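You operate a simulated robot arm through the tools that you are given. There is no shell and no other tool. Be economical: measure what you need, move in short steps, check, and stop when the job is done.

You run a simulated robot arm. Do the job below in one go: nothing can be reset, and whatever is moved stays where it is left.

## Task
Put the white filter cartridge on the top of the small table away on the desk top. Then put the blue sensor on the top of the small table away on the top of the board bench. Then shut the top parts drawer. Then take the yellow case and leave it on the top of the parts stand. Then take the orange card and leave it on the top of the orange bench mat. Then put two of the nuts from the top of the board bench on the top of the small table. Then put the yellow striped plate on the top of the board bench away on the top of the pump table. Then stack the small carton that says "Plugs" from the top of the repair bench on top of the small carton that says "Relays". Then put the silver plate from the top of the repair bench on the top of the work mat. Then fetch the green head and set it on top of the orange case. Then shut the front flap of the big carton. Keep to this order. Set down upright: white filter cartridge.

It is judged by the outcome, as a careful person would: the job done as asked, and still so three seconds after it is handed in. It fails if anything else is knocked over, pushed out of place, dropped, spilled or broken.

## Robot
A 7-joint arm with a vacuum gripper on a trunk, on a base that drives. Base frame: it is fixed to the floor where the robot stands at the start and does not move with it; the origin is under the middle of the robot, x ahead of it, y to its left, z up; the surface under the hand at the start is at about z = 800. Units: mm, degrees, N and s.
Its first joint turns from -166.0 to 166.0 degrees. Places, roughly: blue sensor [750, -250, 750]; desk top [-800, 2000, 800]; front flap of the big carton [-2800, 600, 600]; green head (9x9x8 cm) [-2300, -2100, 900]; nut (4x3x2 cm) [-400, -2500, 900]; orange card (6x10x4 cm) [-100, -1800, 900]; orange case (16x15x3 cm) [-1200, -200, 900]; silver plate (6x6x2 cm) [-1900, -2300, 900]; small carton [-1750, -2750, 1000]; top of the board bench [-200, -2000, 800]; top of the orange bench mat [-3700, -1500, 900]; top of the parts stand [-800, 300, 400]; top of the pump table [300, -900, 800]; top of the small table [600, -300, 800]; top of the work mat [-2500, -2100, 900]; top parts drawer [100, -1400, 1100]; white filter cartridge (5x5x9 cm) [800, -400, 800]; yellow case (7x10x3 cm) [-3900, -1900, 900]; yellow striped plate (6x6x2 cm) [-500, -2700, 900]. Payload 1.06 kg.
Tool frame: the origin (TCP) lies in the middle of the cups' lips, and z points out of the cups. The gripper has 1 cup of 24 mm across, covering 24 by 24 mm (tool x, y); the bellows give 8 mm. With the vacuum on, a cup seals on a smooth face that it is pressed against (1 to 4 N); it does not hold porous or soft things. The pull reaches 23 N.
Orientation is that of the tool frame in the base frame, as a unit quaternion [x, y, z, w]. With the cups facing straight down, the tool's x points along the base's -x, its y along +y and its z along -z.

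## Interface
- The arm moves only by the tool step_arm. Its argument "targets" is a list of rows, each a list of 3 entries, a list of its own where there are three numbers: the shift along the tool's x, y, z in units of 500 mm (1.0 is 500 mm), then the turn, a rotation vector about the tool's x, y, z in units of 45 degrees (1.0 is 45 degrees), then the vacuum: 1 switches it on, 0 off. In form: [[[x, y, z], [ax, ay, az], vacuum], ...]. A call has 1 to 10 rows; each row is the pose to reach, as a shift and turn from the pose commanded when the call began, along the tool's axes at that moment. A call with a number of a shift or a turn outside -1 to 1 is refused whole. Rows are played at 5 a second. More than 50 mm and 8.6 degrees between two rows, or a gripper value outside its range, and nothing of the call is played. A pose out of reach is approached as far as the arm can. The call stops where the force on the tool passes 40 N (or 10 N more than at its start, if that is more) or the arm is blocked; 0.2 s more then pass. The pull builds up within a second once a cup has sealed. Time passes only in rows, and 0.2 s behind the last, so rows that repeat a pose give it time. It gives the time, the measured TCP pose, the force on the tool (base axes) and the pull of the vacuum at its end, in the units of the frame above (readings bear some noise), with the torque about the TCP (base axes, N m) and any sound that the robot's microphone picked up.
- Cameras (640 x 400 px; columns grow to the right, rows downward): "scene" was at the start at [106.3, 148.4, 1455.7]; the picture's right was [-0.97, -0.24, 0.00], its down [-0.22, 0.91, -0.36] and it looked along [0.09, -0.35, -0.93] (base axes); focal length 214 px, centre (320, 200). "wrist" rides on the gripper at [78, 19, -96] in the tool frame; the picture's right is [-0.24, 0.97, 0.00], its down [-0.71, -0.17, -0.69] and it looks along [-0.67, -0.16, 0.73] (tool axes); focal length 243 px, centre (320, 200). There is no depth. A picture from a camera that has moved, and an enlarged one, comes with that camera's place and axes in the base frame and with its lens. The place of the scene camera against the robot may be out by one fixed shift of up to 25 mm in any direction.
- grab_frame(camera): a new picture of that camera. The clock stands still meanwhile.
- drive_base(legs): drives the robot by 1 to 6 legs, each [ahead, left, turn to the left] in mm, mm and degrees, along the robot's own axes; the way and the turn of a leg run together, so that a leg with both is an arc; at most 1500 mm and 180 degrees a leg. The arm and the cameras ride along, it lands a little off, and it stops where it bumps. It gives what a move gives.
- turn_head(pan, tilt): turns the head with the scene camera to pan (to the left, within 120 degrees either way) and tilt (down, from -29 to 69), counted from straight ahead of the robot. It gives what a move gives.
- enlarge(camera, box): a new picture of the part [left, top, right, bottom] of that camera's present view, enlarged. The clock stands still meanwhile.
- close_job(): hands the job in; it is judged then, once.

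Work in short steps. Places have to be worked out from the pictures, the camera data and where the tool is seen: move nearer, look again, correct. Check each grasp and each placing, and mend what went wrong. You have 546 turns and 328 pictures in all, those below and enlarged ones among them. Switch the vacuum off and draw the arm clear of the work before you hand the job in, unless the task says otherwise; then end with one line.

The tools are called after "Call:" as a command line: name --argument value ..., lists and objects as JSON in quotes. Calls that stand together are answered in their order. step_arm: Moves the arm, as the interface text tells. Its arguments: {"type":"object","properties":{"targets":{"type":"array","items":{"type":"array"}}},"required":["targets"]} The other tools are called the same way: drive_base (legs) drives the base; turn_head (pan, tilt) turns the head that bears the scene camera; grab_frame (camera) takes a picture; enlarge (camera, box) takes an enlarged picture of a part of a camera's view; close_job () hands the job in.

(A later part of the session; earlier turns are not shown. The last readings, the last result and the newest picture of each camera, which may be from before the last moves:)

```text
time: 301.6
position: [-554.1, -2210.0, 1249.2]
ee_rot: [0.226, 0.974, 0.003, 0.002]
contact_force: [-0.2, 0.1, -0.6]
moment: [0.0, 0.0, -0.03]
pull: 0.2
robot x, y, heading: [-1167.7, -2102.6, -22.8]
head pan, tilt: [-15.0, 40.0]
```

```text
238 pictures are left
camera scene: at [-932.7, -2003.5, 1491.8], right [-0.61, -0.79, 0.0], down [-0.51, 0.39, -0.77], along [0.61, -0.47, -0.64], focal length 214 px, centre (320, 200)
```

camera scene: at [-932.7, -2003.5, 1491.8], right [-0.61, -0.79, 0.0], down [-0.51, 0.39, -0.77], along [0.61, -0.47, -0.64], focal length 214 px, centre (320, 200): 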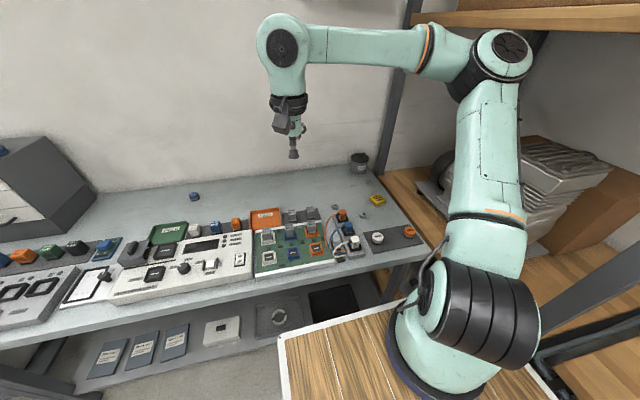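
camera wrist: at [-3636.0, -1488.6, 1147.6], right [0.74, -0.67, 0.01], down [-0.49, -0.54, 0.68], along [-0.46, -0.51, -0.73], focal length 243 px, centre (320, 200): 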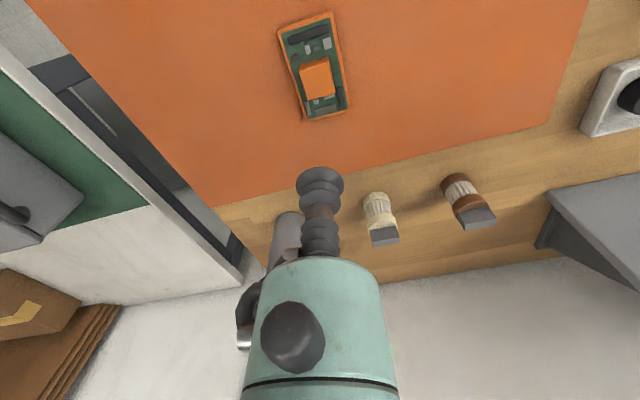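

Call:
enlarge --camera "scene" --box '[300, 140, 440, 250]'

Call:
grab_frame --camera "wrist"

```text
3.64 times, centred on (370, 195) of scene
camera zoom: at [-932.7, -2003.5, 1491.8], right [-0.61, -0.79, 0.0], down [-0.51, 0.39, -0.77], along [0.61, -0.47, -0.64], focal length 780 px, centre (138, 218)
```

zoom: 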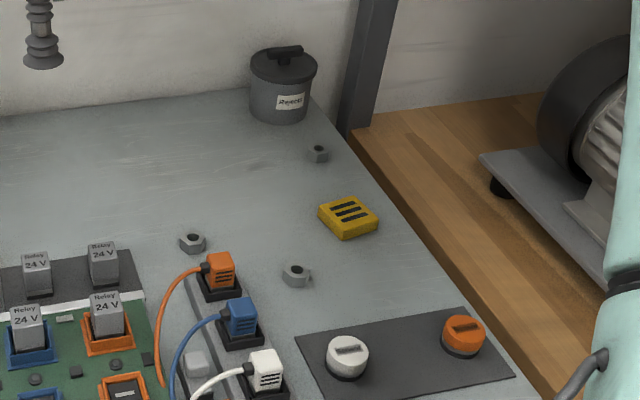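

```text
236 pictures are left
camera wrist: at [-618.2, -2159.7, 1346.4], right [0.64, 0.77, 0.01], down [0.56, -0.47, 0.68], along [0.53, -0.43, -0.73], focal length 243 px, centre (320, 200)
```

wrist: 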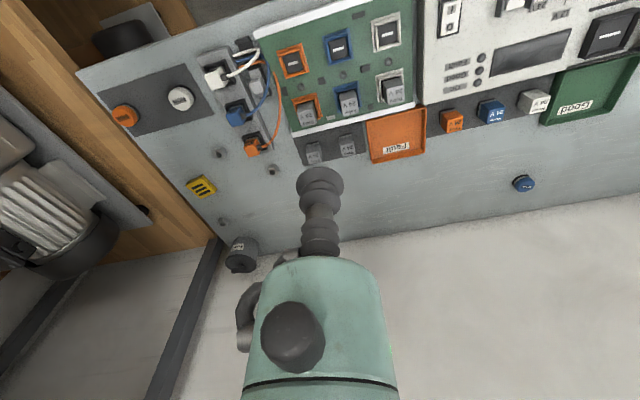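

Three hex nuts; A≈(-397,-2503) and B≈(-513,-2566) are in reach. I move over nut A for a close look.

Call:
step_arm --targets '[[[-0.077, -0.055, 0], [0, 0, 0], 0], [[-0.154, -0.11, 0], [0, 0, 0], 0], [[-0.231, -0.166, 0], [0, 0, 0], 0], [[-0.308, -0.221, 0], [0, 0, 0], 0], [[-0.385, -0.277, 0], [0, 0, 0], 0], [[-0.462, -0.332, 0], [0, 0, 0], 0], [[-0.54, -0.388, 0], [0, 0, 0], 0], [[-0.54, -0.388, 0.095], [0, 0, 0], 0], [[-0.54, -0.388, 0.19], [0, 0, 0], 0], [[-0.54, -0.388, 0.285], [0, 0, 0], 0]]'

Call:
grab_frame --camera "wrist"

```text
time: 303.8
position: [-396.3, -2501.4, 1105.7]
ee_rot: [0.227, 0.974, 0.003, 0.002]
contact_force: [0.1, -0.1, -0.1]
moment: [-0.01, 0.0, -0.02]
pull: 0.0
robot x, y, heading: [-1164.9, -2102.0, -22.8]
head pan, tilt: [-15.0, 40.0]
```

```text
235 pictures are left
camera wrist: at [-459.5, -2451.2, 1202.2], right [0.64, 0.77, 0.01], down [0.56, -0.47, 0.69], along [0.53, -0.43, -0.73], focal length 243 px, centre (320, 200)
```

wrist: 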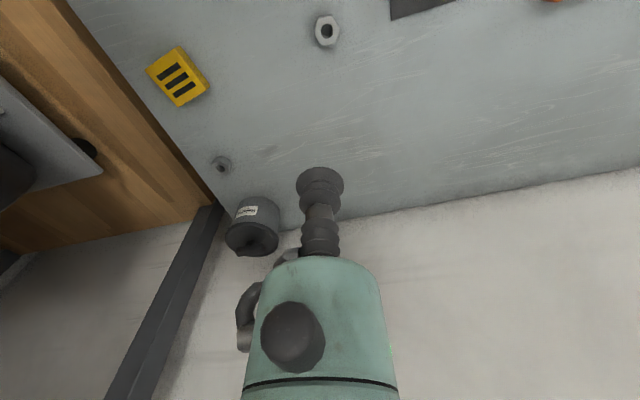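

Call:
enlarge --camera "wrist" --box '[286, 0, 366, 50]'

Call:
enlarge --camera "wrist" --box '[140, 40, 240, 180]'

```text
8.00 times, centred on (326, 25) of wrist
camera zoom: at [-459.5, -2451.2, 1202.2], right [0.64, 0.77, 0.01], down [0.56, -0.47, 0.69], along [0.53, -0.43, -0.73], focal length 1941 px, centre (272, 1600)
```

zoom: 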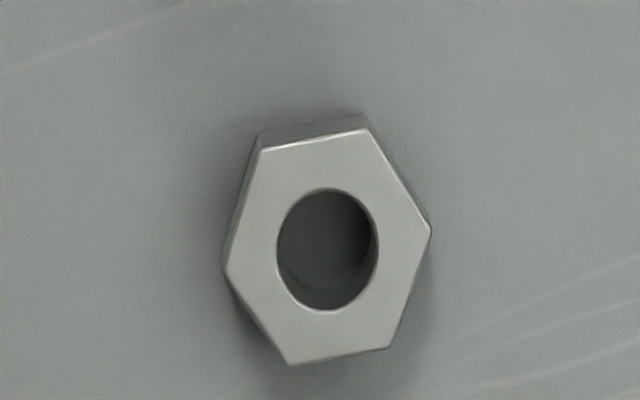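

```text
2.86 times, centred on (190, 110) of wrist
camera zoom: at [-459.5, -2451.2, 1202.2], right [0.64, 0.77, 0.01], down [0.56, -0.47, 0.69], along [0.53, -0.43, -0.73], focal length 693 px, centre (691, 457)
```

zoom: 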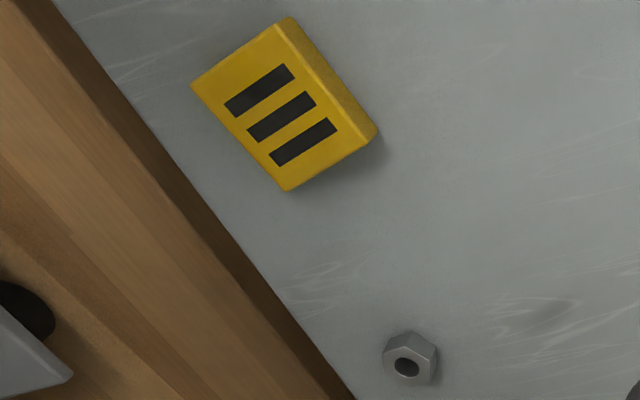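

Nut has a through hole (~15 mm); I'll try centring the cup on its top ring. Position above at (-414,-2474) and re-measure.

Call:
step_arm --targets '[[[0.056, 0.032, 0.07], [0, 0, 0], 0], [[0.056, 0.032, 0.16], [0, 0, 0], 0], [[0.056, 0.032, 0.25], [0, 0, 0], 0], [[0.056, 0.032, 0.33], [0, 0, 0], 0]]'

Call:
enlarge --camera "wrist" --box '[260, 70, 380, 190]'

```text
time: 304.8
position: [-414.3, -2476.5, 941.2]
ee_rot: [0.226, 0.974, 0.003, 0.002]
contact_force: [0.2, 0.8, 0.5]
moment: [0.02, -0.02, 0.01]
pull: 0.1
robot x, y, heading: [-1166.6, -2097.3, -22.8]
head pan, tilt: [-15.0, 40.0]
```

```text
3.33 times, centred on (320, 130) of wrist
camera zoom: at [-476.8, -2425.9, 1036.6], right [0.64, 0.77, 0.01], down [0.56, -0.47, 0.69], along [0.53, -0.43, -0.73], focal length 809 px, centre (320, 433)
```

zoom: 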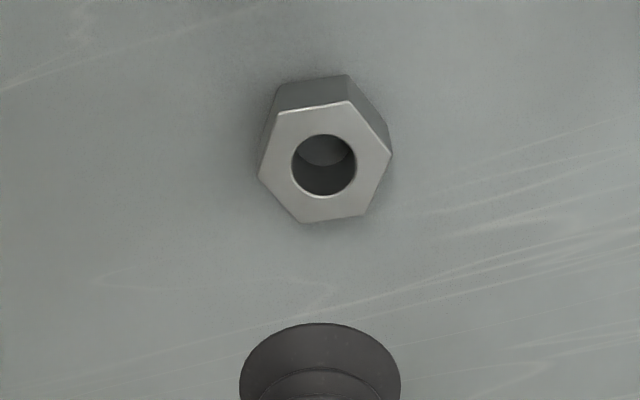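

Centre error ~2 mm. Descend carefully with vacuum on.

Call:
step_arm --targets '[[[-0.003, 0.0035, 0.09], [0, 0, 0], 1], [[-0.003, 0.0035, 0.14], [0, 0, 0], 1], [[-0.003, 0.0035, 0.155], [0, 0, 0], 1], [[-0.003, 0.0035, 0.162], [0, 0, 0], 1], [[-0.003, 0.0035, 0.166], [0, 0, 0], 1], [[-0.003, 0.0035, 0.17], [0, 0, 0], 1], [[-0.003, 0.0035, 0.17], [0, 0, 0], 1]]'

```text
time: 306.4
position: [-413.3, -2472.2, 856.1]
ee_rot: [0.226, 0.974, 0.003, 0.002]
contact_force: [3.3, 3.0, 18.4]
moment: [-0.05, 0.07, 0.01]
pull: 22.3
robot x, y, heading: [-1163.0, -2097.2, -22.9]
head pan, tilt: [-15.0, 40.0]
```

It sealed. Lift and check.

Call:
step_arm --targets '[[[0, 0, -0.03], [0, 0, 0], 1], [[0, 0, -0.1], [0, 0, 0], 1], [[0, 0, -0.19], [0, 0, 0], 1], [[0, 0, -0.28], [0, 0, 0], 1], [[0, 0, -0.37], [0, 0, 0], 1], [[0, 0, -0.46], [0, 0, 0], 1], [[0, 0, -0.55], [0, 0, 0], 1], [[0, 0, -0.64], [0, 0, 0], 1], [[0, 0, -0.73], [0, 0, 0], 1]]'

Call:
grab_frame --camera "wrist"

```text
time: 308.4
position: [-414.9, -2474.7, 1224.4]
ee_rot: [0.227, 0.974, 0.004, 0.002]
contact_force: [0.4, 0.2, -0.9]
moment: [0.03, 0.02, -0.03]
pull: 23.3
robot x, y, heading: [-1166.4, -2103.1, -22.5]
head pan, tilt: [-15.0, 40.0]
```

```text
231 pictures are left
camera wrist: at [-476.8, -2424.2, 1320.0], right [0.64, 0.77, 0.01], down [0.56, -0.47, 0.68], along [0.53, -0.43, -0.73], focal length 243 px, centre (320, 200)
```

wrist: 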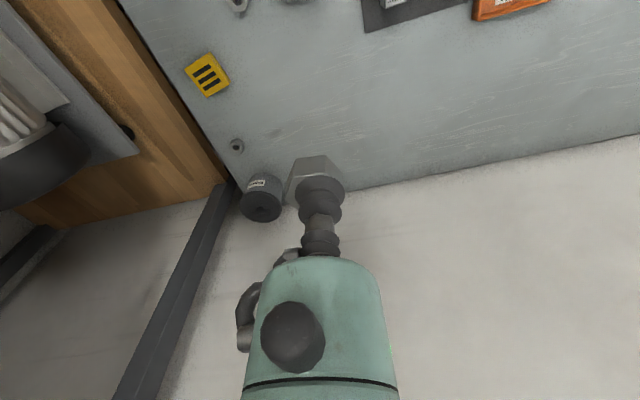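

Nut held. Retract and drive to the small table.

Call:
step_arm --targets '[[[0.08, 0.02, -0.02], [0, 0, 0], 1], [[0.16, 0.05, -0.04], [0, 0, 0], 1], [[0.24, 0.08, -0.05], [0, 0, 0], 1], [[0.32, 0.11, -0.05], [0, 0, 0], 1], [[0.4, 0.14, -0.05], [0, 0, 0], 1], [[0.48, 0.16, -0.05], [0, 0, 0], 1]]'

Call:
drive_base --legs '[[60, 706, 0], [34, 990, 0], [0, 631, 0], [0, 0, 22.5]]'

```text
time: 309.8
position: [-595.1, -2296.6, 1248.0]
ee_rot: [0.227, 0.974, 0.003, 0.0]
contact_force: [0.0, -0.7, 0.0]
moment: [0.05, -0.01, -0.01]
pull: 22.9
robot x, y, heading: [-1168.6, -2096.6, -22.6]
head pan, tilt: [-15.0, 40.0]
```

```text
time: 322.5
position: [452.7, -20.7, 1248.1]
ee_rot: [0.043, 0.999, 0.003, 0.002]
contact_force: [0.0, -0.3, -1.2]
moment: [0.01, -0.01, -0.03]
pull: 23.6
robot x, y, heading: [-148.8, -39.8, -1.7]
head pan, tilt: [-15.0, 40.0]
```

Call:
drive_base --legs '[[130, 0, 1.5]]'

```text
time: 323.8
position: [581.5, -5.5, 1247.6]
ee_rot: [0.03, 1.0, 0.003, 0.001]
contact_force: [-0.4, 0.3, -0.8]
moment: [0.01, 0.0, 0.0]
pull: 22.4
robot x, y, heading: [-19.8, -44.6, 0.2]
head pan, tilt: [-15.0, 40.0]
```

Swing above the vacated sensor spot near (795,-225), turning the hand 45°.

Call:
step_arm --targets '[[[-0.065, -0.059, 0], [0, 0, 0.14], 1], [[-0.129, -0.118, 0], [0, 0, 0.28], 1], [[-0.194, -0.177, 0], [0, 0, 0.42], 1], [[-0.258, -0.235, 0], [0, 0, 0.56], 1], [[-0.323, -0.294, 0], [0, 0, 0.7], 1], [[-0.387, -0.353, 0], [0, 0, 0.84], 1], [[-0.452, -0.412, 0], [0, 0, 0.98], 1], [[-0.452, -0.412, 0.09], [0, 0, 0.98], 1], [[-0.452, -0.412, 0.18], [0, 0, 0.98], 1], [[-0.452, -0.412, 0.27], [0, 0, 0.98], 1]]'

Call:
grab_frame --camera "wrist"

```text
time: 326.0
position: [793.5, -222.6, 1114.3]
ee_rot: [0.403, 0.915, 0.005, 0.0]
contact_force: [1.2, -0.6, -0.5]
moment: [0.01, -0.01, 0.01]
pull: 22.9
robot x, y, heading: [-20.1, -42.3, -0.2]
head pan, tilt: [-15.0, 40.0]
```

```text
230 pictures are left
camera wrist: at [753.6, -153.1, 1210.4], right [0.88, 0.48, 0.01], down [0.35, -0.64, 0.68], along [0.33, -0.59, -0.73], focal length 243 px, centre (320, 200)
```

wrist: 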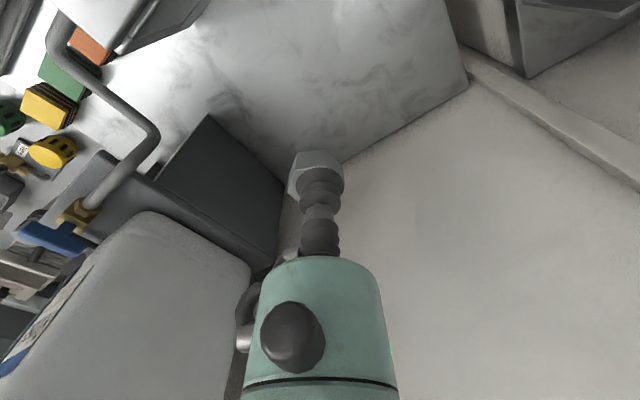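

Clear marble below. Descend.

Call:
step_arm --targets '[[[0, 0, 0.095], [0, 0, 0], 1], [[0, 0, 0.19], [0, 0, 0], 1], [[0, 0, 0.285], [0, 0, 0], 1], [[0, 0, 0.38], [0, 0, 0], 1], [[0, 0, 0.46], [0, 0, 0], 1], [[0, 0, 0.53], [0, 0, 0], 1], [[0, 0, 0.56], [0, 0, 0], 1]]'

Call:
step_arm --targets '[[[0, 0, 0.008], [0, 0, 0], 1], [[0, 0, 0.016], [0, 0, 0], 1]]'

```text
time: 327.6
position: [796.3, -221.6, 832.0]
ee_rot: [0.403, 0.915, 0.004, -0.001]
contact_force: [0.3, 0.5, -1.1]
moment: [0.0, 0.01, 0.0]
pull: 22.8
robot x, y, heading: [-23.2, -44.4, -0.2]
head pan, tilt: [-15.0, 40.0]
```

```text
time: 328.2
position: [795.9, -221.8, 824.8]
ee_rot: [0.402, 0.915, 0.004, 0.0]
contact_force: [-0.3, -0.3, -0.5]
moment: [-0.02, 0.03, 0.01]
pull: 22.9
robot x, y, heading: [-23.1, -43.8, 0.0]
head pan, tilt: [-15.0, 40.0]
```

Call:
step_arm --targets '[[[0, 0, 0.007], [0, 0, 0], 1], [[0, 0, 0.014], [0, 0, 0], 1]]'

```text
time: 328.8
position: [797.4, -221.1, 818.3]
ee_rot: [0.403, 0.915, 0.004, 0.0]
contact_force: [-0.8, -0.3, -0.2]
moment: [-0.01, 0.02, 0.0]
pull: 23.0
robot x, y, heading: [-18.9, -42.3, 0.0]
head pan, tilt: [-15.0, 40.0]
```

Call:
step_arm --targets '[[[0, 0, 0.007], [0, 0, 0], 1], [[0, 0, 0.014], [0, 0, 0], 1]]'

```text
time: 329.4
position: [796.2, -221.0, 812.0]
ee_rot: [0.404, 0.915, 0.005, 0.001]
contact_force: [2.8, 0.8, 18.3]
moment: [-0.1, 0.05, -0.01]
pull: 22.7
robot x, y, heading: [-19.4, -47.2, 0.0]
head pan, tilt: [-15.0, 40.0]
```

Contact. Release and rise, then check.

Call:
step_arm --targets '[[[0, 0, -0.003], [0, 0, 0], 1], [[0, 0, -0.003], [0, 0, 0], 0], [[0, 0, -0.003], [0, 0, 0], 0], [[0, 0, -0.003], [0, 0, 0], 0], [[0, 0, -0.012], [0, 0, 0], 0], [[0, 0, -0.05], [0, 0, 0], 0], [[0, 0, -0.14], [0, 0, 0], 0], [[0, 0, -0.23], [0, 0, 0], 0], [[0, 0, -0.32], [0, 0, 0], 0], [[0, 0, -0.41], [0, 0, 0], 0]]'

Call:
grab_frame --camera "wrist"

```text
time: 331.6
position: [794.0, -224.8, 1015.7]
ee_rot: [0.403, 0.915, 0.003, -0.001]
contact_force: [0.2, 0.7, -0.2]
moment: [0.01, 0.0, -0.03]
pull: 0.0
robot x, y, heading: [-25.6, -43.9, -0.0]
head pan, tilt: [-15.0, 40.0]
```

```text
229 pictures are left
camera wrist: at [753.3, -155.3, 1112.6], right [0.88, 0.48, 0.0], down [0.35, -0.64, 0.68], along [0.33, -0.6, -0.73], focal length 243 px, centre (320, 200)
```

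wrist: 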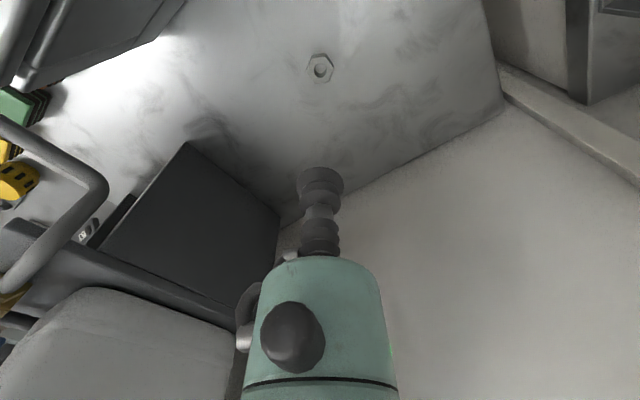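

First nut placed. Retract and go back for the second nut.

Call:
step_arm --targets '[[[0, 0, -0.09], [0, 0, -0.1], 0], [[0, 0, -0.18], [0, 0, -0.2], 0], [[0, 0, -0.27], [0, 0, -0.3], 0], [[0.086, -0.012, -0.297], [0, 0, -0.4], 0], [[0.172, -0.024, -0.324], [0, 0, -0.5], 0], [[0.258, -0.035, -0.351], [0, 0, -0.6], 0], [[0.344, -0.047, -0.378], [0, 0, -0.7], 0], [[0.43, -0.059, -0.405], [0, 0, -0.8], 0], [[0.516, -0.07, -0.432], [0, 0, -0.9], 0], [[0.602, -0.082, -0.46], [0, 0, -0.98], 0]]'

Call:
drive_base --legs '[[-130, 0, 0], [0, 0, -23], [0, -620, 0], [-30, -990, 0], [-60, -706, 0]]'

Call:
grab_frame --camera "scene"

```text
time: 333.8
position: [559.9, -31.1, 1245.2]
ee_rot: [0.03, 1.0, 0.004, 0.001]
contact_force: [0.3, -0.9, -0.2]
moment: [0.04, 0.05, 0.0]
pull: 0.1
robot x, y, heading: [-22.2, -42.5, 0.0]
head pan, tilt: [-15.0, 40.0]
```

```text
time: 347.5
position: [-627.5, -2321.2, 1245.6]
ee_rot: [0.233, 0.972, 0.003, 0.001]
contact_force: [0.6, -0.2, 0.1]
moment: [0.03, 0.03, 0.0]
pull: 0.0
robot x, y, heading: [-1166.6, -2103.7, -23.7]
head pan, tilt: [-15.0, 40.0]
stopped in leg 5: the robot was blocked; the commanded pose is now the measured one
```

```text
228 pictures are left
camera scene: at [-932.0, -2007.8, 1491.5], right [-0.62, -0.78, 0.0], down [-0.5, 0.4, -0.77], along [0.6, -0.48, -0.64], focal length 214 px, centre (320, 200)
```

scene: 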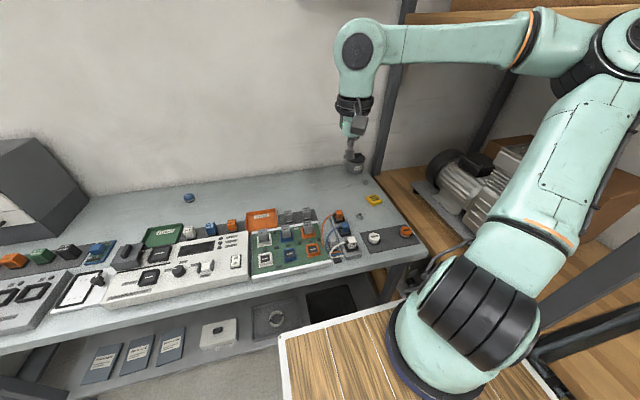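

The base touched something at the end of the last leg; I ease 40 mm away, and check the surroundings.

Call:
drive_base --legs '[[0, 40, 0]]'

Call:
turn_head --pan -95 --tilt 50

Call:
grab_frame --camera "scene"

```text
time: 348.4
position: [-612.5, -2289.3, 1244.7]
ee_rot: [0.233, 0.972, 0.005, 0.002]
contact_force: [-0.5, -0.7, 0.8]
moment: [0.01, -0.03, -0.01]
pull: 0.1
robot x, y, heading: [-1154.8, -2063.8, -23.3]
head pan, tilt: [-15.0, 40.0]
```

```text
time: 349.9
position: [-613.9, -2289.4, 1245.7]
ee_rot: [0.234, 0.972, 0.005, 0.002]
contact_force: [0.2, -1.1, -0.3]
moment: [0.0, 0.02, -0.03]
pull: 0.0
robot x, y, heading: [-1152.4, -2069.5, -23.6]
head pan, tilt: [-95.0, 50.0]
```

```text
227 pictures are left
camera scene: at [-1020.4, -1989.6, 1477.7], right [-0.88, 0.48, 0.0], down [0.37, 0.67, -0.64], along [-0.31, -0.56, -0.77], focal length 214 px, centre (320, 200)
```

scene: 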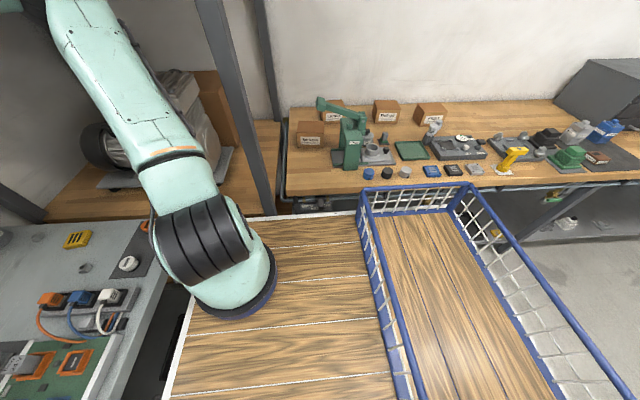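

All intact. Move over nut B near (-529,-2537).

Call:
step_arm --targets '[[[-0.063, -0.061, 0], [0, 0, 0], 0], [[-0.126, -0.122, 0], [0, 0, 0], 0], [[-0.188, -0.183, 0], [0, 0, 0], 0], [[-0.251, -0.244, 0], [0, 0, 0], 0], [[-0.313, -0.305, 0], [0, 0, 0], 0], [[-0.376, -0.366, 0], [0, 0, 0], 0], [[-0.376, -0.366, 0.09], [0, 0, 0], 0], [[-0.376, -0.366, 0.18], [0, 0, 0], 0], [[-0.376, -0.366, 0.27], [0, 0, 0], 0], [[-0.376, -0.366, 0.36], [0, 0, 0], 0]]'

Call:
grab_frame --camera "wrist"

```text
time: 352.1
position: [-527.6, -2536.3, 1061.6]
ee_rot: [0.233, 0.973, 0.004, 0.002]
contact_force: [0.7, 1.2, -0.3]
moment: [-0.02, 0.01, -0.01]
pull: 0.0
robot x, y, heading: [-1152.8, -2065.4, -23.5]
head pan, tilt: [-95.0, 50.0]
```

```text
226 pictures are left
camera wrist: at [-589.9, -2484.1, 1157.8], right [0.65, 0.76, 0.01], down [0.55, -0.48, 0.68], along [0.52, -0.44, -0.73], focal length 243 px, centre (320, 200)
```

wrist: 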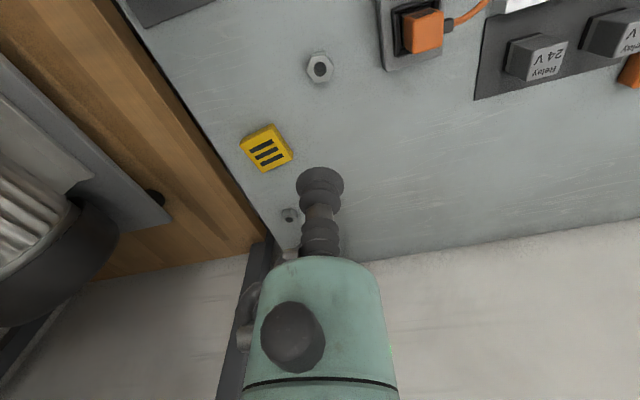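

Call:
step_arm --targets '[[[0.008, 0.005, 0.08], [0, 0, 0], 0], [[0.008, 0.005, 0.17], [0, 0, 0], 0], [[0.008, 0.005, 0.25], [0, 0, 0], 0]]'

Call:
enlarge --camera "wrist" --box '[260, 70, 380, 190]'

```text
time: 352.9
position: [-531.6, -2529.5, 938.0]
ee_rot: [0.233, 0.972, 0.006, 0.002]
contact_force: [0.6, -0.3, 0.8]
moment: [-0.02, -0.04, 0.03]
pull: 0.0
robot x, y, heading: [-1153.8, -2068.0, -23.7]
head pan, tilt: [-95.0, 50.0]
```

```text
3.33 times, centred on (320, 130) of wrist
camera zoom: at [-594.0, -2477.9, 1033.9], right [0.65, 0.76, 0.01], down [0.55, -0.48, 0.68], along [0.52, -0.44, -0.73], focal length 809 px, centre (320, 433)
```

zoom: 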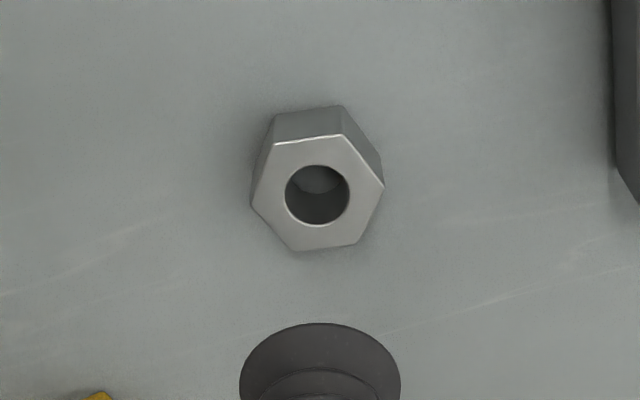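

Nut B is ~7 mm off; correct and descend with vacuum.

Call:
step_arm --targets '[[[-0.013, -0.005, 0.08], [0, 0, 0], 1], [[-0.013, -0.005, 0.13], [0, 0, 0], 1], [[-0.013, -0.005, 0.148], [0, 0, 0], 1], [[-0.013, -0.005, 0.156], [0, 0, 0], 1], [[-0.013, -0.005, 0.16], [0, 0, 0], 1], [[-0.013, -0.005, 0.164], [0, 0, 0], 1], [[-0.013, -0.005, 0.164], [0, 0, 0], 1]]'

```text
time: 354.6
position: [-526.4, -2534.5, 857.6]
ee_rot: [0.233, 0.972, 0.005, 0.002]
contact_force: [2.7, 1.7, 11.3]
moment: [-0.06, 0.09, 0.0]
pull: 0.0
robot x, y, heading: [-1152.9, -2068.3, -23.5]
head pan, tilt: [-95.0, 50.0]
```

Call:
step_arm --targets '[[[0, 0, 0.004], [0, 0, 0], 1], [[0, 0, 0.006], [0, 0, 0], 1], [[0, 0, 0.006], [0, 0, 0], 1], [[0, 0, 0.006], [0, 0, 0], 1]]'

Call:
enlarge --camera "wrist" --box '[260, 110, 380, 230]'

```text
time: 355.2
position: [-524.4, -2535.8, 856.1]
ee_rot: [0.235, 0.972, 0.006, 0.005]
contact_force: [-4.5, 2.4, 19.3]
moment: [-0.06, -0.14, 0.03]
pull: 0.2
robot x, y, heading: [-1149.9, -2063.6, -23.8]
head pan, tilt: [-95.0, 50.0]
stopped in row 3: the force on the tool passed its limit at 42 N (the readings are from after the stop); the commanded pose is now the measured one
```

```text
3.33 times, centred on (320, 170) of wrist
camera zoom: at [-587.3, -2483.8, 952.8], right [0.65, 0.76, 0.01], down [0.55, -0.48, 0.69], along [0.53, -0.44, -0.73], focal length 809 px, centre (320, 300)
```

zoom: 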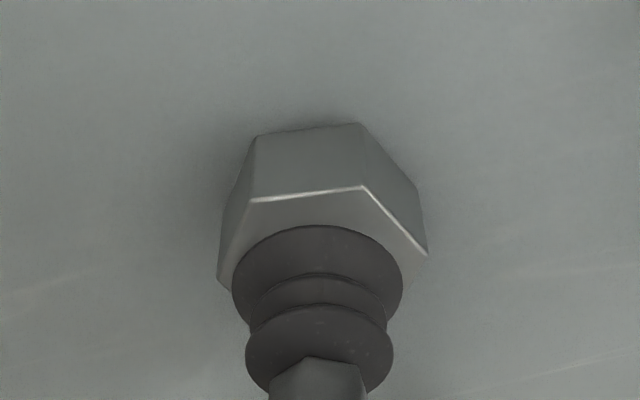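

The cup sits ~3 mm off toward the far side. Lift slightly, shift 3 mm, press again.

Call:
step_arm --targets '[[[0, 0, -0.02], [0, 0, 0], 1], [[0.006, 0.001, -0.02], [0, 0, 0], 1], [[0.006, 0.001, -0.006], [0, 0, 0], 1], [[0.006, 0.001, -0.002], [0, 0, 0], 1], [[0.006, 0.001, 0], [0, 0, 0], 1], [[0.006, 0.001, 0], [0, 0, 0], 1]]'

```text
time: 356.6
position: [-525.9, -2532.8, 856.2]
ee_rot: [0.234, 0.972, 0.004, 0.003]
contact_force: [4.9, -5.9, 31.6]
moment: [0.09, 0.2, -0.01]
pull: 23.3
robot x, y, heading: [-1155.2, -2067.3, -23.4]
head pan, tilt: [-95.0, 50.0]
```

Sealed now. Lift.

Call:
step_arm --targets '[[[0, 0, -0.01], [0, 0, 0], 1], [[0, 0, -0.08], [0, 0, 0], 1], [[0, 0, -0.17], [0, 0, 0], 1], [[0, 0, -0.26], [0, 0, 0], 1], [[0, 0, -0.35], [0, 0, 0], 1], [[0, 0, -0.44], [0, 0, 0], 1], [[0, 0, -0.53], [0, 0, 0], 1], [[0, 0, -0.62], [0, 0, 0], 1], [[0, 0, -0.71], [0, 0, 0], 1], [[0, 0, -0.78], [0, 0, 0], 1]]'

Call:
step_arm --targets '[[[0.055, 0.06, 0], [0, 0, 0], 1], [[0.11, 0.12, 0], [0, 0, 0], 1], [[0.165, 0.18, 0], [0, 0, 0], 1], [[0.22, 0.24, 0], [0, 0, 0], 1], [[0.275, 0.3, 0], [0, 0, 0], 1]]'

Call:
grab_frame --camera "wrist"

```text
time: 358.8
position: [-528.6, -2536.8, 1246.5]
ee_rot: [0.233, 0.972, 0.005, 0.003]
contact_force: [0.4, 0.0, -0.9]
moment: [0.0, 0.0, -0.01]
pull: 22.9
robot x, y, heading: [-1153.0, -2066.1, -23.7]
head pan, tilt: [-95.0, 50.0]
```

```text
time: 360.0
position: [-585.4, -2341.1, 1248.0]
ee_rot: [0.234, 0.972, 0.006, 0.003]
contact_force: [-0.6, 0.2, -1.0]
moment: [0.0, -0.02, -0.03]
pull: 23.4
robot x, y, heading: [-1155.6, -2069.9, -23.4]
head pan, tilt: [-95.0, 50.0]
```

```text
223 pictures are left
camera wrist: at [-647.7, -2290.4, 1343.9], right [0.65, 0.76, 0.01], down [0.55, -0.48, 0.68], along [0.52, -0.44, -0.73], focal length 243 px, centre (320, 200)
```

wrist: 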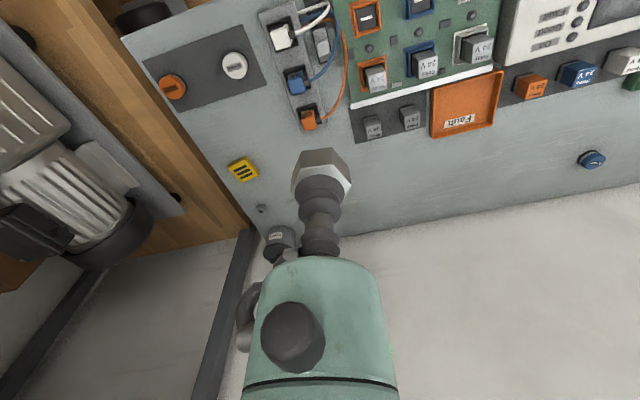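

Call:
drive_base --legs '[[65, 685, 0], [45, 990, 0], [0, 620, 0], [0, 0, 23.5], [130, 0, 0]]'

```text
time: 373.7
position: [645.2, -59.1, 1249.1]
ee_rot: [0.046, 0.999, 0.005, 0.002]
contact_force: [-0.6, -0.1, -0.9]
moment: [-0.02, 0.02, 0.02]
pull: 22.9
robot x, y, heading: [14.6, -15.9, -1.9]
head pan, tilt: [-95.0, 50.0]
```

Call:
step_arm --targets '[[[-0.042, -0.078, 0], [0, 0, 0.14], 1], [[-0.083, -0.157, 0], [0, 0, 0.28], 1], [[-0.125, -0.235, 0], [0, 0, 0.42], 1], [[-0.167, -0.313, 0], [0, 0, 0.56], 1], [[-0.209, -0.391, 0], [0, 0, 0.7], 1], [[-0.25, -0.47, 0], [0, 0, 0.84], 1], [[-0.292, -0.548, 0], [0, 0, 0.98], 1], [[-0.292, -0.548, 0.09], [0, 0, 0.98], 1], [[-0.292, -0.548, 0.18], [0, 0, 0.98], 1], [[-0.292, -0.548, 0.27], [0, 0, 0.98], 1]]'

Call:
grab_frame --camera "wrist"

```text
time: 375.9
position: [768.3, -344.5, 1111.1]
ee_rot: [0.417, 0.909, 0.007, 0.0]
contact_force: [-0.4, -0.2, 0.0]
moment: [-0.02, -0.03, -0.03]
pull: 23.0
robot x, y, heading: [16.0, -16.9, -1.7]
head pan, tilt: [-95.0, 50.0]
```

```text
222 pictures are left
camera wrist: at [730.6, -275.0, 1207.0], right [0.89, 0.45, 0.01], down [0.33, -0.66, 0.68], along [0.32, -0.6, -0.73], focal length 243 px, centre (320, 200)
```

wrist: 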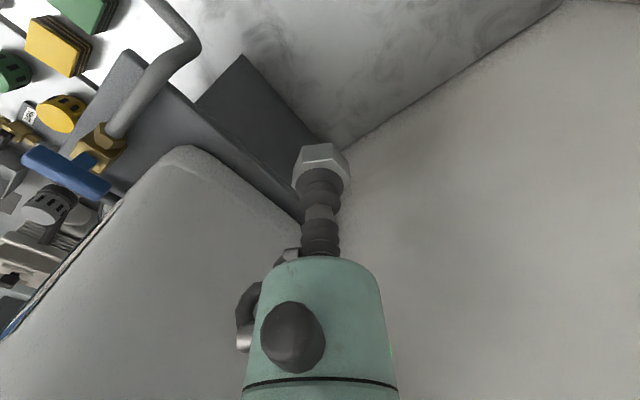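

Call:
step_arm --targets '[[[0, 0, 0.095], [0, 0, 0], 1], [[0, 0, 0.19], [0, 0, 0], 1], [[0, 0, 0.285], [0, 0, 0], 1], [[0, 0, 0.38], [0, 0, 0], 1], [[0, 0, 0.46], [0, 0, 0], 1], [[0, 0, 0.53], [0, 0, 0], 1], [[0, 0, 0.57], [0, 0, 0], 1]]'

Call:
step_arm --targets '[[[0, 0, 0.007], [0, 0, 0], 1], [[0, 0, 0.014], [0, 0, 0], 1], [[0, 0, 0.018], [0, 0, 0], 1]]'

```text
time: 377.7
position: [782.1, -288.7, 837.0]
ee_rot: [0.394, 0.919, 0.009, 0.005]
contact_force: [0.1, 0.3, -1.1]
moment: [-0.01, 0.06, -0.03]
pull: 23.0
robot x, y, heading: [24.2, 3.2, -0.0]
head pan, tilt: [-95.0, 50.0]
stopped in row 7: the arm was blocked; the commanded pose is now the measured one
```

```text
time: 378.5
position: [784.2, -287.9, 827.3]
ee_rot: [0.395, 0.919, 0.008, 0.006]
contact_force: [-0.1, 0.4, -0.4]
moment: [0.01, 0.01, -0.02]
pull: 22.6
robot x, y, heading: [27.4, 5.0, -0.1]
head pan, tilt: [-95.0, 50.0]
```

The arm touched something on the way down and the robot got nudged. Look before doing anything.

Call:
grab_frame --camera "wrist"

Call:
turn_head --pan -30 --tilt 45

Call:
grab_frame --camera "scene"

```text
221 pictures are left
camera wrist: at [741.6, -220.0, 924.2], right [0.87, 0.5, 0.02], down [0.35, -0.64, 0.68], along [0.35, -0.59, -0.73], focal length 243 px, centre (320, 200)
```

wrist: 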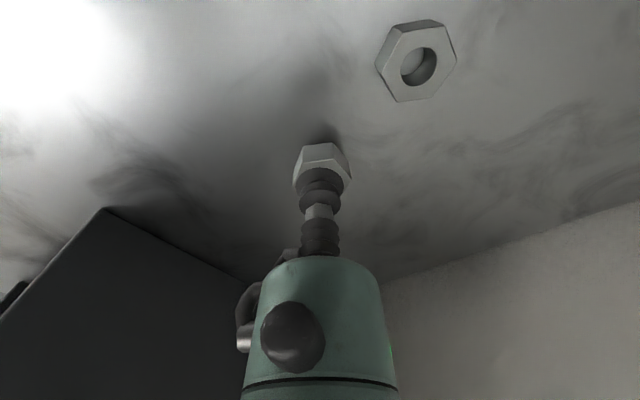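

```text
time: 379.9
position: [783.3, -288.4, 828.8]
ee_rot: [0.395, 0.919, 0.008, 0.006]
contact_force: [-0.4, -0.2, -0.7]
moment: [0.0, 0.0, 0.01]
pull: 23.4
robot x, y, heading: [24.2, 2.4, 0.1]
head pan, tilt: [-30.0, 45.0]
```

```text
220 pictures are left
camera scene: at [180.7, 173.4, 1484.3], right [-0.5, -0.87, 0.0], down [-0.61, 0.35, -0.71], along [0.62, -0.36, -0.7], focal length 214 px, centre (320, 200)
```

scene: 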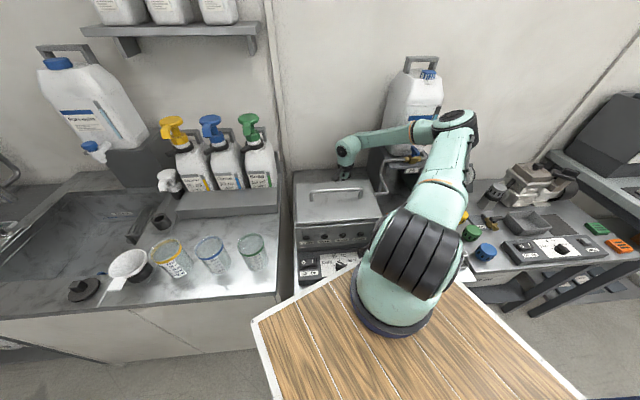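

The elbow seems to have brushed the rinse tank, shifting the robot slightly; the tank still stands. The nut is over clear marble here, so I finish lowering gently.

Call:
step_arm --targets '[[[0, 0, 0.007], [0, 0, 0], 1], [[0, 0, 0.014], [0, 0, 0], 1]]'

```text
time: 380.5
position: [786.0, -288.9, 823.4]
ee_rot: [0.395, 0.919, 0.007, 0.005]
contact_force: [-0.5, 1.4, -0.6]
moment: [-0.02, -0.02, 0.01]
pull: 22.3
robot x, y, heading: [19.1, 3.0, 0.1]
head pan, tilt: [-30.0, 45.0]
```

Call:
step_arm --targets '[[[0, 0, 0.007], [0, 0, 0], 1], [[0, 0, 0.014], [0, 0, 0], 1]]'

```text
time: 381.1
position: [784.6, -289.9, 816.3]
ee_rot: [0.396, 0.918, 0.009, 0.007]
contact_force: [1.1, 0.0, -0.3]
moment: [-0.01, 0.02, -0.01]
pull: 22.7
robot x, y, heading: [24.1, 4.2, -0.0]
head pan, tilt: [-30.0, 45.0]
```

Call:
step_arm --targets '[[[0, 0, 0.005], [0, 0, 0], 1], [[0, 0, 0.01], [0, 0, 0], 1]]'

```text
time: 381.7
position: [785.0, -289.0, 813.2]
ee_rot: [0.395, 0.918, 0.01, 0.007]
contact_force: [0.7, 2.5, 17.0]
moment: [0.0, 0.15, -0.01]
pull: 22.5
robot x, y, heading: [24.1, 5.4, -0.1]
head pan, tilt: [-30.0, 45.0]
```

Call:
step_arm --targets '[[[0, 0, -0.003], [0, 0, 0], 0], [[0, 0, -0.003], [0, 0, 0], 0], [[0, 0, -0.003], [0, 0, 0], 0], [[0, 0, -0.012], [0, 0, 0], 0], [[0, 0, -0.05], [0, 0, 0], 0], [[0.03, 0.03, -0.12], [0, 0, 0], 0], [[0.06, 0.06, -0.19], [0, 0, 0], 0], [[0.087, 0.082, -0.26], [0, 0, 0], 0]]'

Call:
grab_frame --camera "wrist"

```text
time: 383.5
position: [786.4, -242.8, 931.3]
ee_rot: [0.4, 0.916, 0.009, 0.002]
contact_force: [-0.1, 0.7, -0.8]
moment: [0.0, 0.01, 0.01]
pull: 0.1
robot x, y, heading: [22.5, 0.1, -0.1]
head pan, tilt: [-30.0, 45.0]
```

```text
219 pictures are left
camera wrist: at [746.2, -173.4, 1028.6], right [0.87, 0.49, 0.02], down [0.35, -0.65, 0.68], along [0.34, -0.59, -0.73], focal length 243 px, centre (320, 200)
```

wrist: 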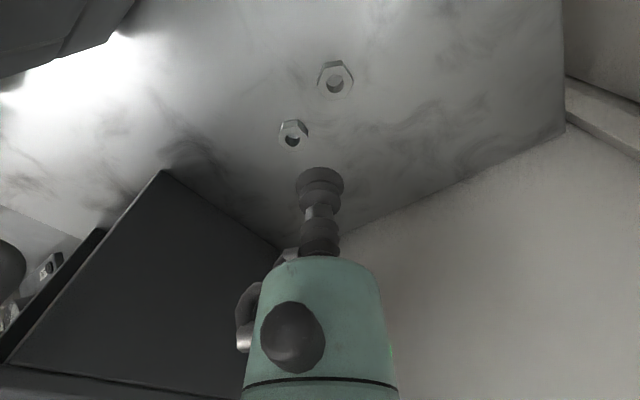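

Both nuts are on the small table. Rise and retract, then check the tank.

Call:
step_arm --targets '[[[0, 0, -0.09], [0, 0, 0], 0], [[0, 0, -0.18], [0, 0, 0], 0], [[0, 0, -0.27], [0, 0, 0], 0], [[0, 0, -0.36], [0, 0, 0], 0], [[0, 0, -0.45], [0, 0, 0], 0], [[0, 0, -0.54], [0, 0, 0], 0], [[0, 0, -0.62], [0, 0, 0], 0]]'

Call:
step_arm --targets '[[[0.086, -0.012, 0], [0, 0, -0.14], 0], [[0.172, -0.024, 0], [0, 0, -0.28], 0], [[0.258, -0.035, 0], [0, 0, -0.42], 0], [[0.344, -0.047, 0], [0, 0, -0.56], 0], [[0.43, -0.059, 0], [0, 0, -0.7], 0], [[0.516, -0.07, 0], [0, 0, -0.84], 0], [[0.602, -0.082, 0], [0, 0, -0.98], 0]]'

Call:
drive_base --legs '[[-160, 0, 0]]'

Call:
grab_frame --camera "scene"

```text
time: 385.1
position: [785.0, -244.4, 1244.1]
ee_rot: [0.4, 0.916, 0.009, 0.001]
contact_force: [-0.5, 0.3, 0.5]
moment: [0.01, 0.01, 0.0]
pull: 0.0
robot x, y, heading: [21.4, 1.1, 0.1]
head pan, tilt: [-30.0, 45.0]
```

```text
time: 386.7
position: [548.2, -54.8, 1246.8]
ee_rot: [0.026, 1.0, 0.008, 0.005]
contact_force: [-0.3, -0.1, 0.0]
moment: [0.01, 0.0, 0.01]
pull: 0.0
robot x, y, heading: [23.3, 3.7, 0.3]
head pan, tilt: [-30.0, 45.0]
```

```text
time: 388.1
position: [389.3, -55.9, 1245.5]
ee_rot: [0.028, 1.0, 0.008, 0.005]
contact_force: [0.1, 0.3, -0.1]
moment: [0.0, 0.02, -0.02]
pull: 0.1
robot x, y, heading: [-134.2, 1.1, -0.3]
head pan, tilt: [-30.0, 45.0]
```

```text
218 pictures are left
camera scene: at [30.0, 163.2, 1484.6], right [-0.5, -0.86, 0.0], down [-0.61, 0.36, -0.71], along [0.61, -0.36, -0.71], focal length 214 px, centre (320, 200)
```

scene: 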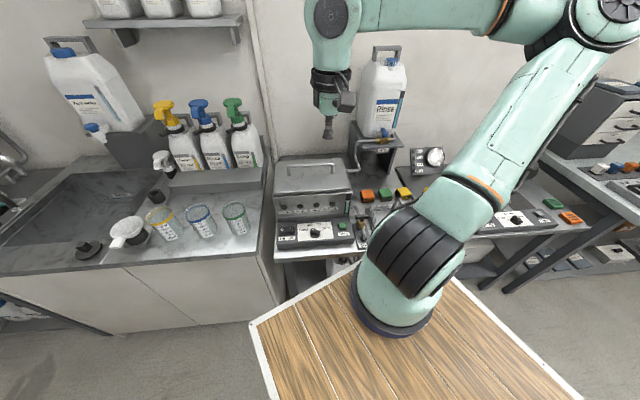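

Call:
enlarge --camera "scene" --box '[300, 30, 460, 220]'

```text
2.11 times, centred on (380, 125) of scene
camera zoom: at [30.0, 163.2, 1484.6], right [-0.5, -0.86, 0.0], down [-0.61, 0.36, -0.71], along [0.61, -0.36, -0.71], focal length 452 px, centre (194, 358)
```

zoom: 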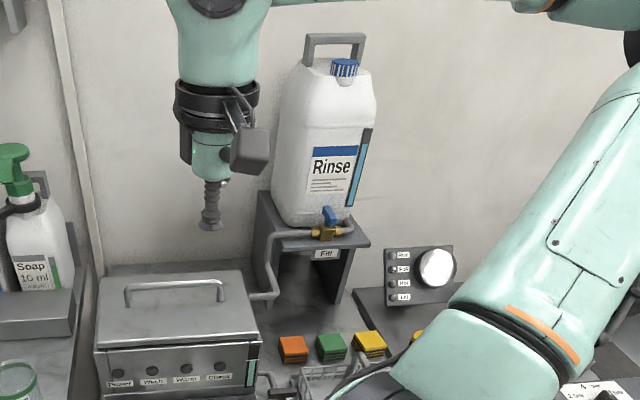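

The tank is unchanged. Next, the yellow striped plate: drive back to the bench's right end.

Call:
drive_base --legs '[[0, 0, -23.3], [-15, -655, 0], [-30, -990, 0], [-60, -670, 0]]'

```text
time: 400.9
position: [-675.5, -2324.6, 1246.3]
ee_rot: [0.224, 0.975, 0.008, 0.006]
contact_force: [0.2, 0.6, -1.7]
moment: [0.0, -0.04, 0.04]
pull: 0.0
robot x, y, heading: [-1139.0, -2071.5, -22.8]
head pan, tilt: [-30.0, 45.0]
stopped in leg 4: the robot was blocked; the commanded pose is now the measured one
```

Call:
drive_base --legs '[[0, 20, 0]]'

Call:
turn_head --pan -15 --tilt 45

Call:
grab_frame --camera "scene"

```text
time: 401.7
position: [-670.6, -2310.7, 1247.0]
ee_rot: [0.225, 0.974, 0.01, 0.007]
contact_force: [-0.3, 0.5, -0.6]
moment: [0.03, 0.0, 0.02]
pull: 0.1
robot x, y, heading: [-1132.8, -2055.7, -23.3]
head pan, tilt: [-30.0, 45.0]
```

```text
time: 402.4
position: [-668.5, -2310.9, 1246.4]
ee_rot: [0.225, 0.974, 0.01, 0.007]
contact_force: [-0.3, -0.2, 0.2]
moment: [0.04, 0.0, 0.01]
pull: 0.1
robot x, y, heading: [-1133.8, -2054.2, -23.2]
head pan, tilt: [-15.0, 45.0]
```

```text
216 pictures are left
camera scene: at [-901.0, -1958.3, 1484.6], right [-0.62, -0.79, 0.0], down [-0.56, 0.44, -0.71], along [0.56, -0.44, -0.71], focal length 214 px, centre (320, 200)
```

scene: 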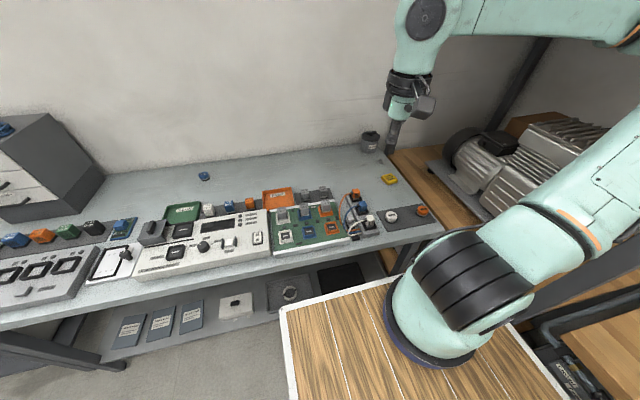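

Call:
step_arm --targets '[[[-0.067, -0.053, 0], [0, 0, 0], 0], [[-0.133, -0.106, 0], [0, 0, 0], 0], [[-0.2, -0.159, 0], [0, 0, 0], 0], [[-0.267, -0.212, 0], [0, 0, 0], 0], [[-0.333, -0.265, 0], [0, 0, 0], 0], [[-0.4, -0.318, 0], [0, 0, 0], 0], [[-0.467, -0.37, 0], [0, 0, 0], 0], [[-0.533, -0.424, 0], [0, 0, 0], 0], [[-0.6, -0.476, 0], [0, 0, 0], 0], [[-0.6, -0.476, 0.09], [0, 0, 0], 0]]'

Call:
grab_frame --camera "wrist"

```text
time: 404.6
position: [-506.0, -2655.7, 1199.5]
ee_rot: [0.224, 0.974, 0.01, 0.008]
contact_force: [0.0, -0.3, 0.0]
moment: [-0.04, -0.01, -0.01]
pull: 0.0
robot x, y, heading: [-1130.4, -2053.8, -22.7]
head pan, tilt: [-15.0, 45.0]
```

```text
215 pictures are left
camera wrist: at [-569.9, -2605.9, 1295.0], right [0.64, 0.77, 0.02], down [0.55, -0.47, 0.69], along [0.54, -0.42, -0.72], focal length 243 px, centre (320, 200)
```

wrist: 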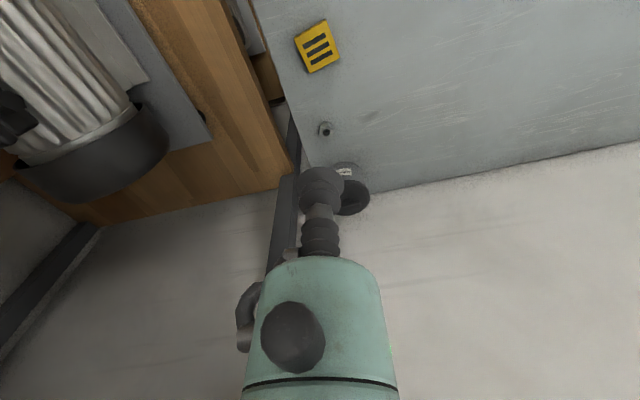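

Call:
step_arm --targets '[[[-0.012, 0.006, 0.09], [0, 0, 0], 0], [[-0.012, 0.006, 0.18], [0, 0, 0], 0], [[-0.012, 0.006, 0.27], [0, 0, 0], 0], [[-0.012, 0.006, 0.36], [0, 0, 0], 0], [[-0.012, 0.006, 0.45], [0, 0, 0], 0], [[-0.012, 0.006, 0.52], [0, 0, 0], 0]]'

Call:
enlarge --camera "wrist" --box '[240, 50, 400, 210]'

```text
time: 406.0
position: [-491.3, -2653.3, 939.7]
ee_rot: [0.225, 0.974, 0.009, 0.007]
contact_force: [0.4, 1.2, 0.0]
moment: [0.01, 0.03, 0.0]
pull: 0.0
robot x, y, heading: [-1131.3, -2056.8, -22.9]
head pan, tilt: [-15.0, 45.0]
```

```text
2.50 times, centred on (320, 130) of wrist
camera zoom: at [-557.2, -2603.6, 1035.2], right [0.64, 0.77, 0.02], down [0.55, -0.48, 0.69], along [0.54, -0.42, -0.73], focal length 606 px, centre (320, 375)
```

zoom: 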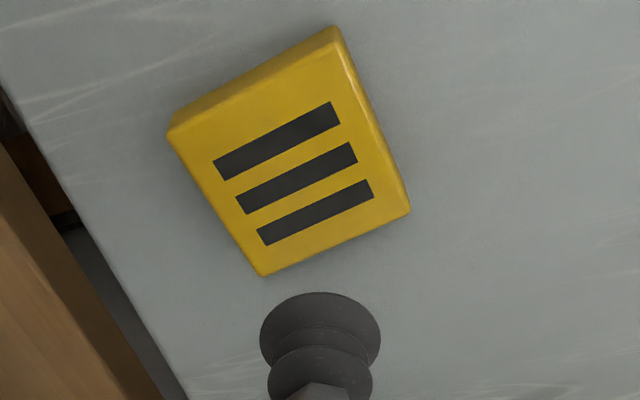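

Stripes look painted on a flat face. Correct by ~7 mm and descend.

Call:
step_arm --targets '[[[0.007, -0.0125, 0.08], [0, 0, 0], 1], [[0.007, -0.0125, 0.14], [0, 0, 0], 1], [[0.007, -0.0125, 0.156], [0, 0, 0], 1], [[0.007, -0.0125, 0.164], [0, 0, 0], 1], [[0.007, -0.0125, 0.17], [0, 0, 0], 1], [[0.007, -0.0125, 0.17], [0, 0, 0], 1]]'

```text
time: 407.2
position: [-495.4, -2656.9, 859.3]
ee_rot: [0.225, 0.974, 0.008, 0.012]
contact_force: [-1.2, -0.2, 12.7]
moment: [-0.05, 0.12, 0.06]
pull: 23.3
robot x, y, heading: [-1131.8, -2052.0, -23.1]
head pan, tilt: [-15.0, 45.0]
stopped in row 5: the force on the tool passed its limit at 44 N (the readings are from after the stop); the commanded pose is now the measured one
```

Sealed. Lift and retract.

Call:
step_arm --targets '[[[0, 0, -0.02], [0, 0, 0], 1], [[0, 0, -0.1], [0, 0, 0], 1], [[0, 0, -0.19], [0, 0, 0], 1], [[0, 0, -0.28], [0, 0, 0], 1], [[0, 0, -0.37], [0, 0, 0], 1], [[0, 0, -0.46], [0, 0, 0], 1], [[0, 0, -0.55], [0, 0, 0], 1], [[0, 0, -0.64], [0, 0, 0], 1], [[0, 0, -0.73], [0, 0, 0], 1]]'

Call:
step_arm --targets '[[[0.067, 0.053, 0], [0, 0, 0], 1], [[0.133, 0.106, 0], [0, 0, 0], 1], [[0.2, 0.159, 0], [0, 0, 0], 1], [[0.267, 0.212, 0], [0, 0, 0], 1], [[0.333, 0.265, 0], [0, 0, 0], 1], [[0.4, 0.318, 0], [0, 0, 0], 1]]'

```text
time: 409.2
position: [-504.7, -2662.2, 1223.3]
ee_rot: [0.226, 0.974, 0.009, 0.009]
contact_force: [-1.0, 0.4, -1.3]
moment: [-0.02, 0.01, 0.0]
pull: 22.3
robot x, y, heading: [-1131.5, -2056.5, -23.1]
head pan, tilt: [-15.0, 45.0]
```

```text
time: 410.6
position: [-616.2, -2431.3, 1222.9]
ee_rot: [0.225, 0.974, 0.009, 0.01]
contact_force: [0.2, -0.6, -0.9]
moment: [0.05, 0.04, -0.02]
pull: 23.1
robot x, y, heading: [-1133.4, -2057.0, -23.4]
head pan, tilt: [-15.0, 45.0]
```

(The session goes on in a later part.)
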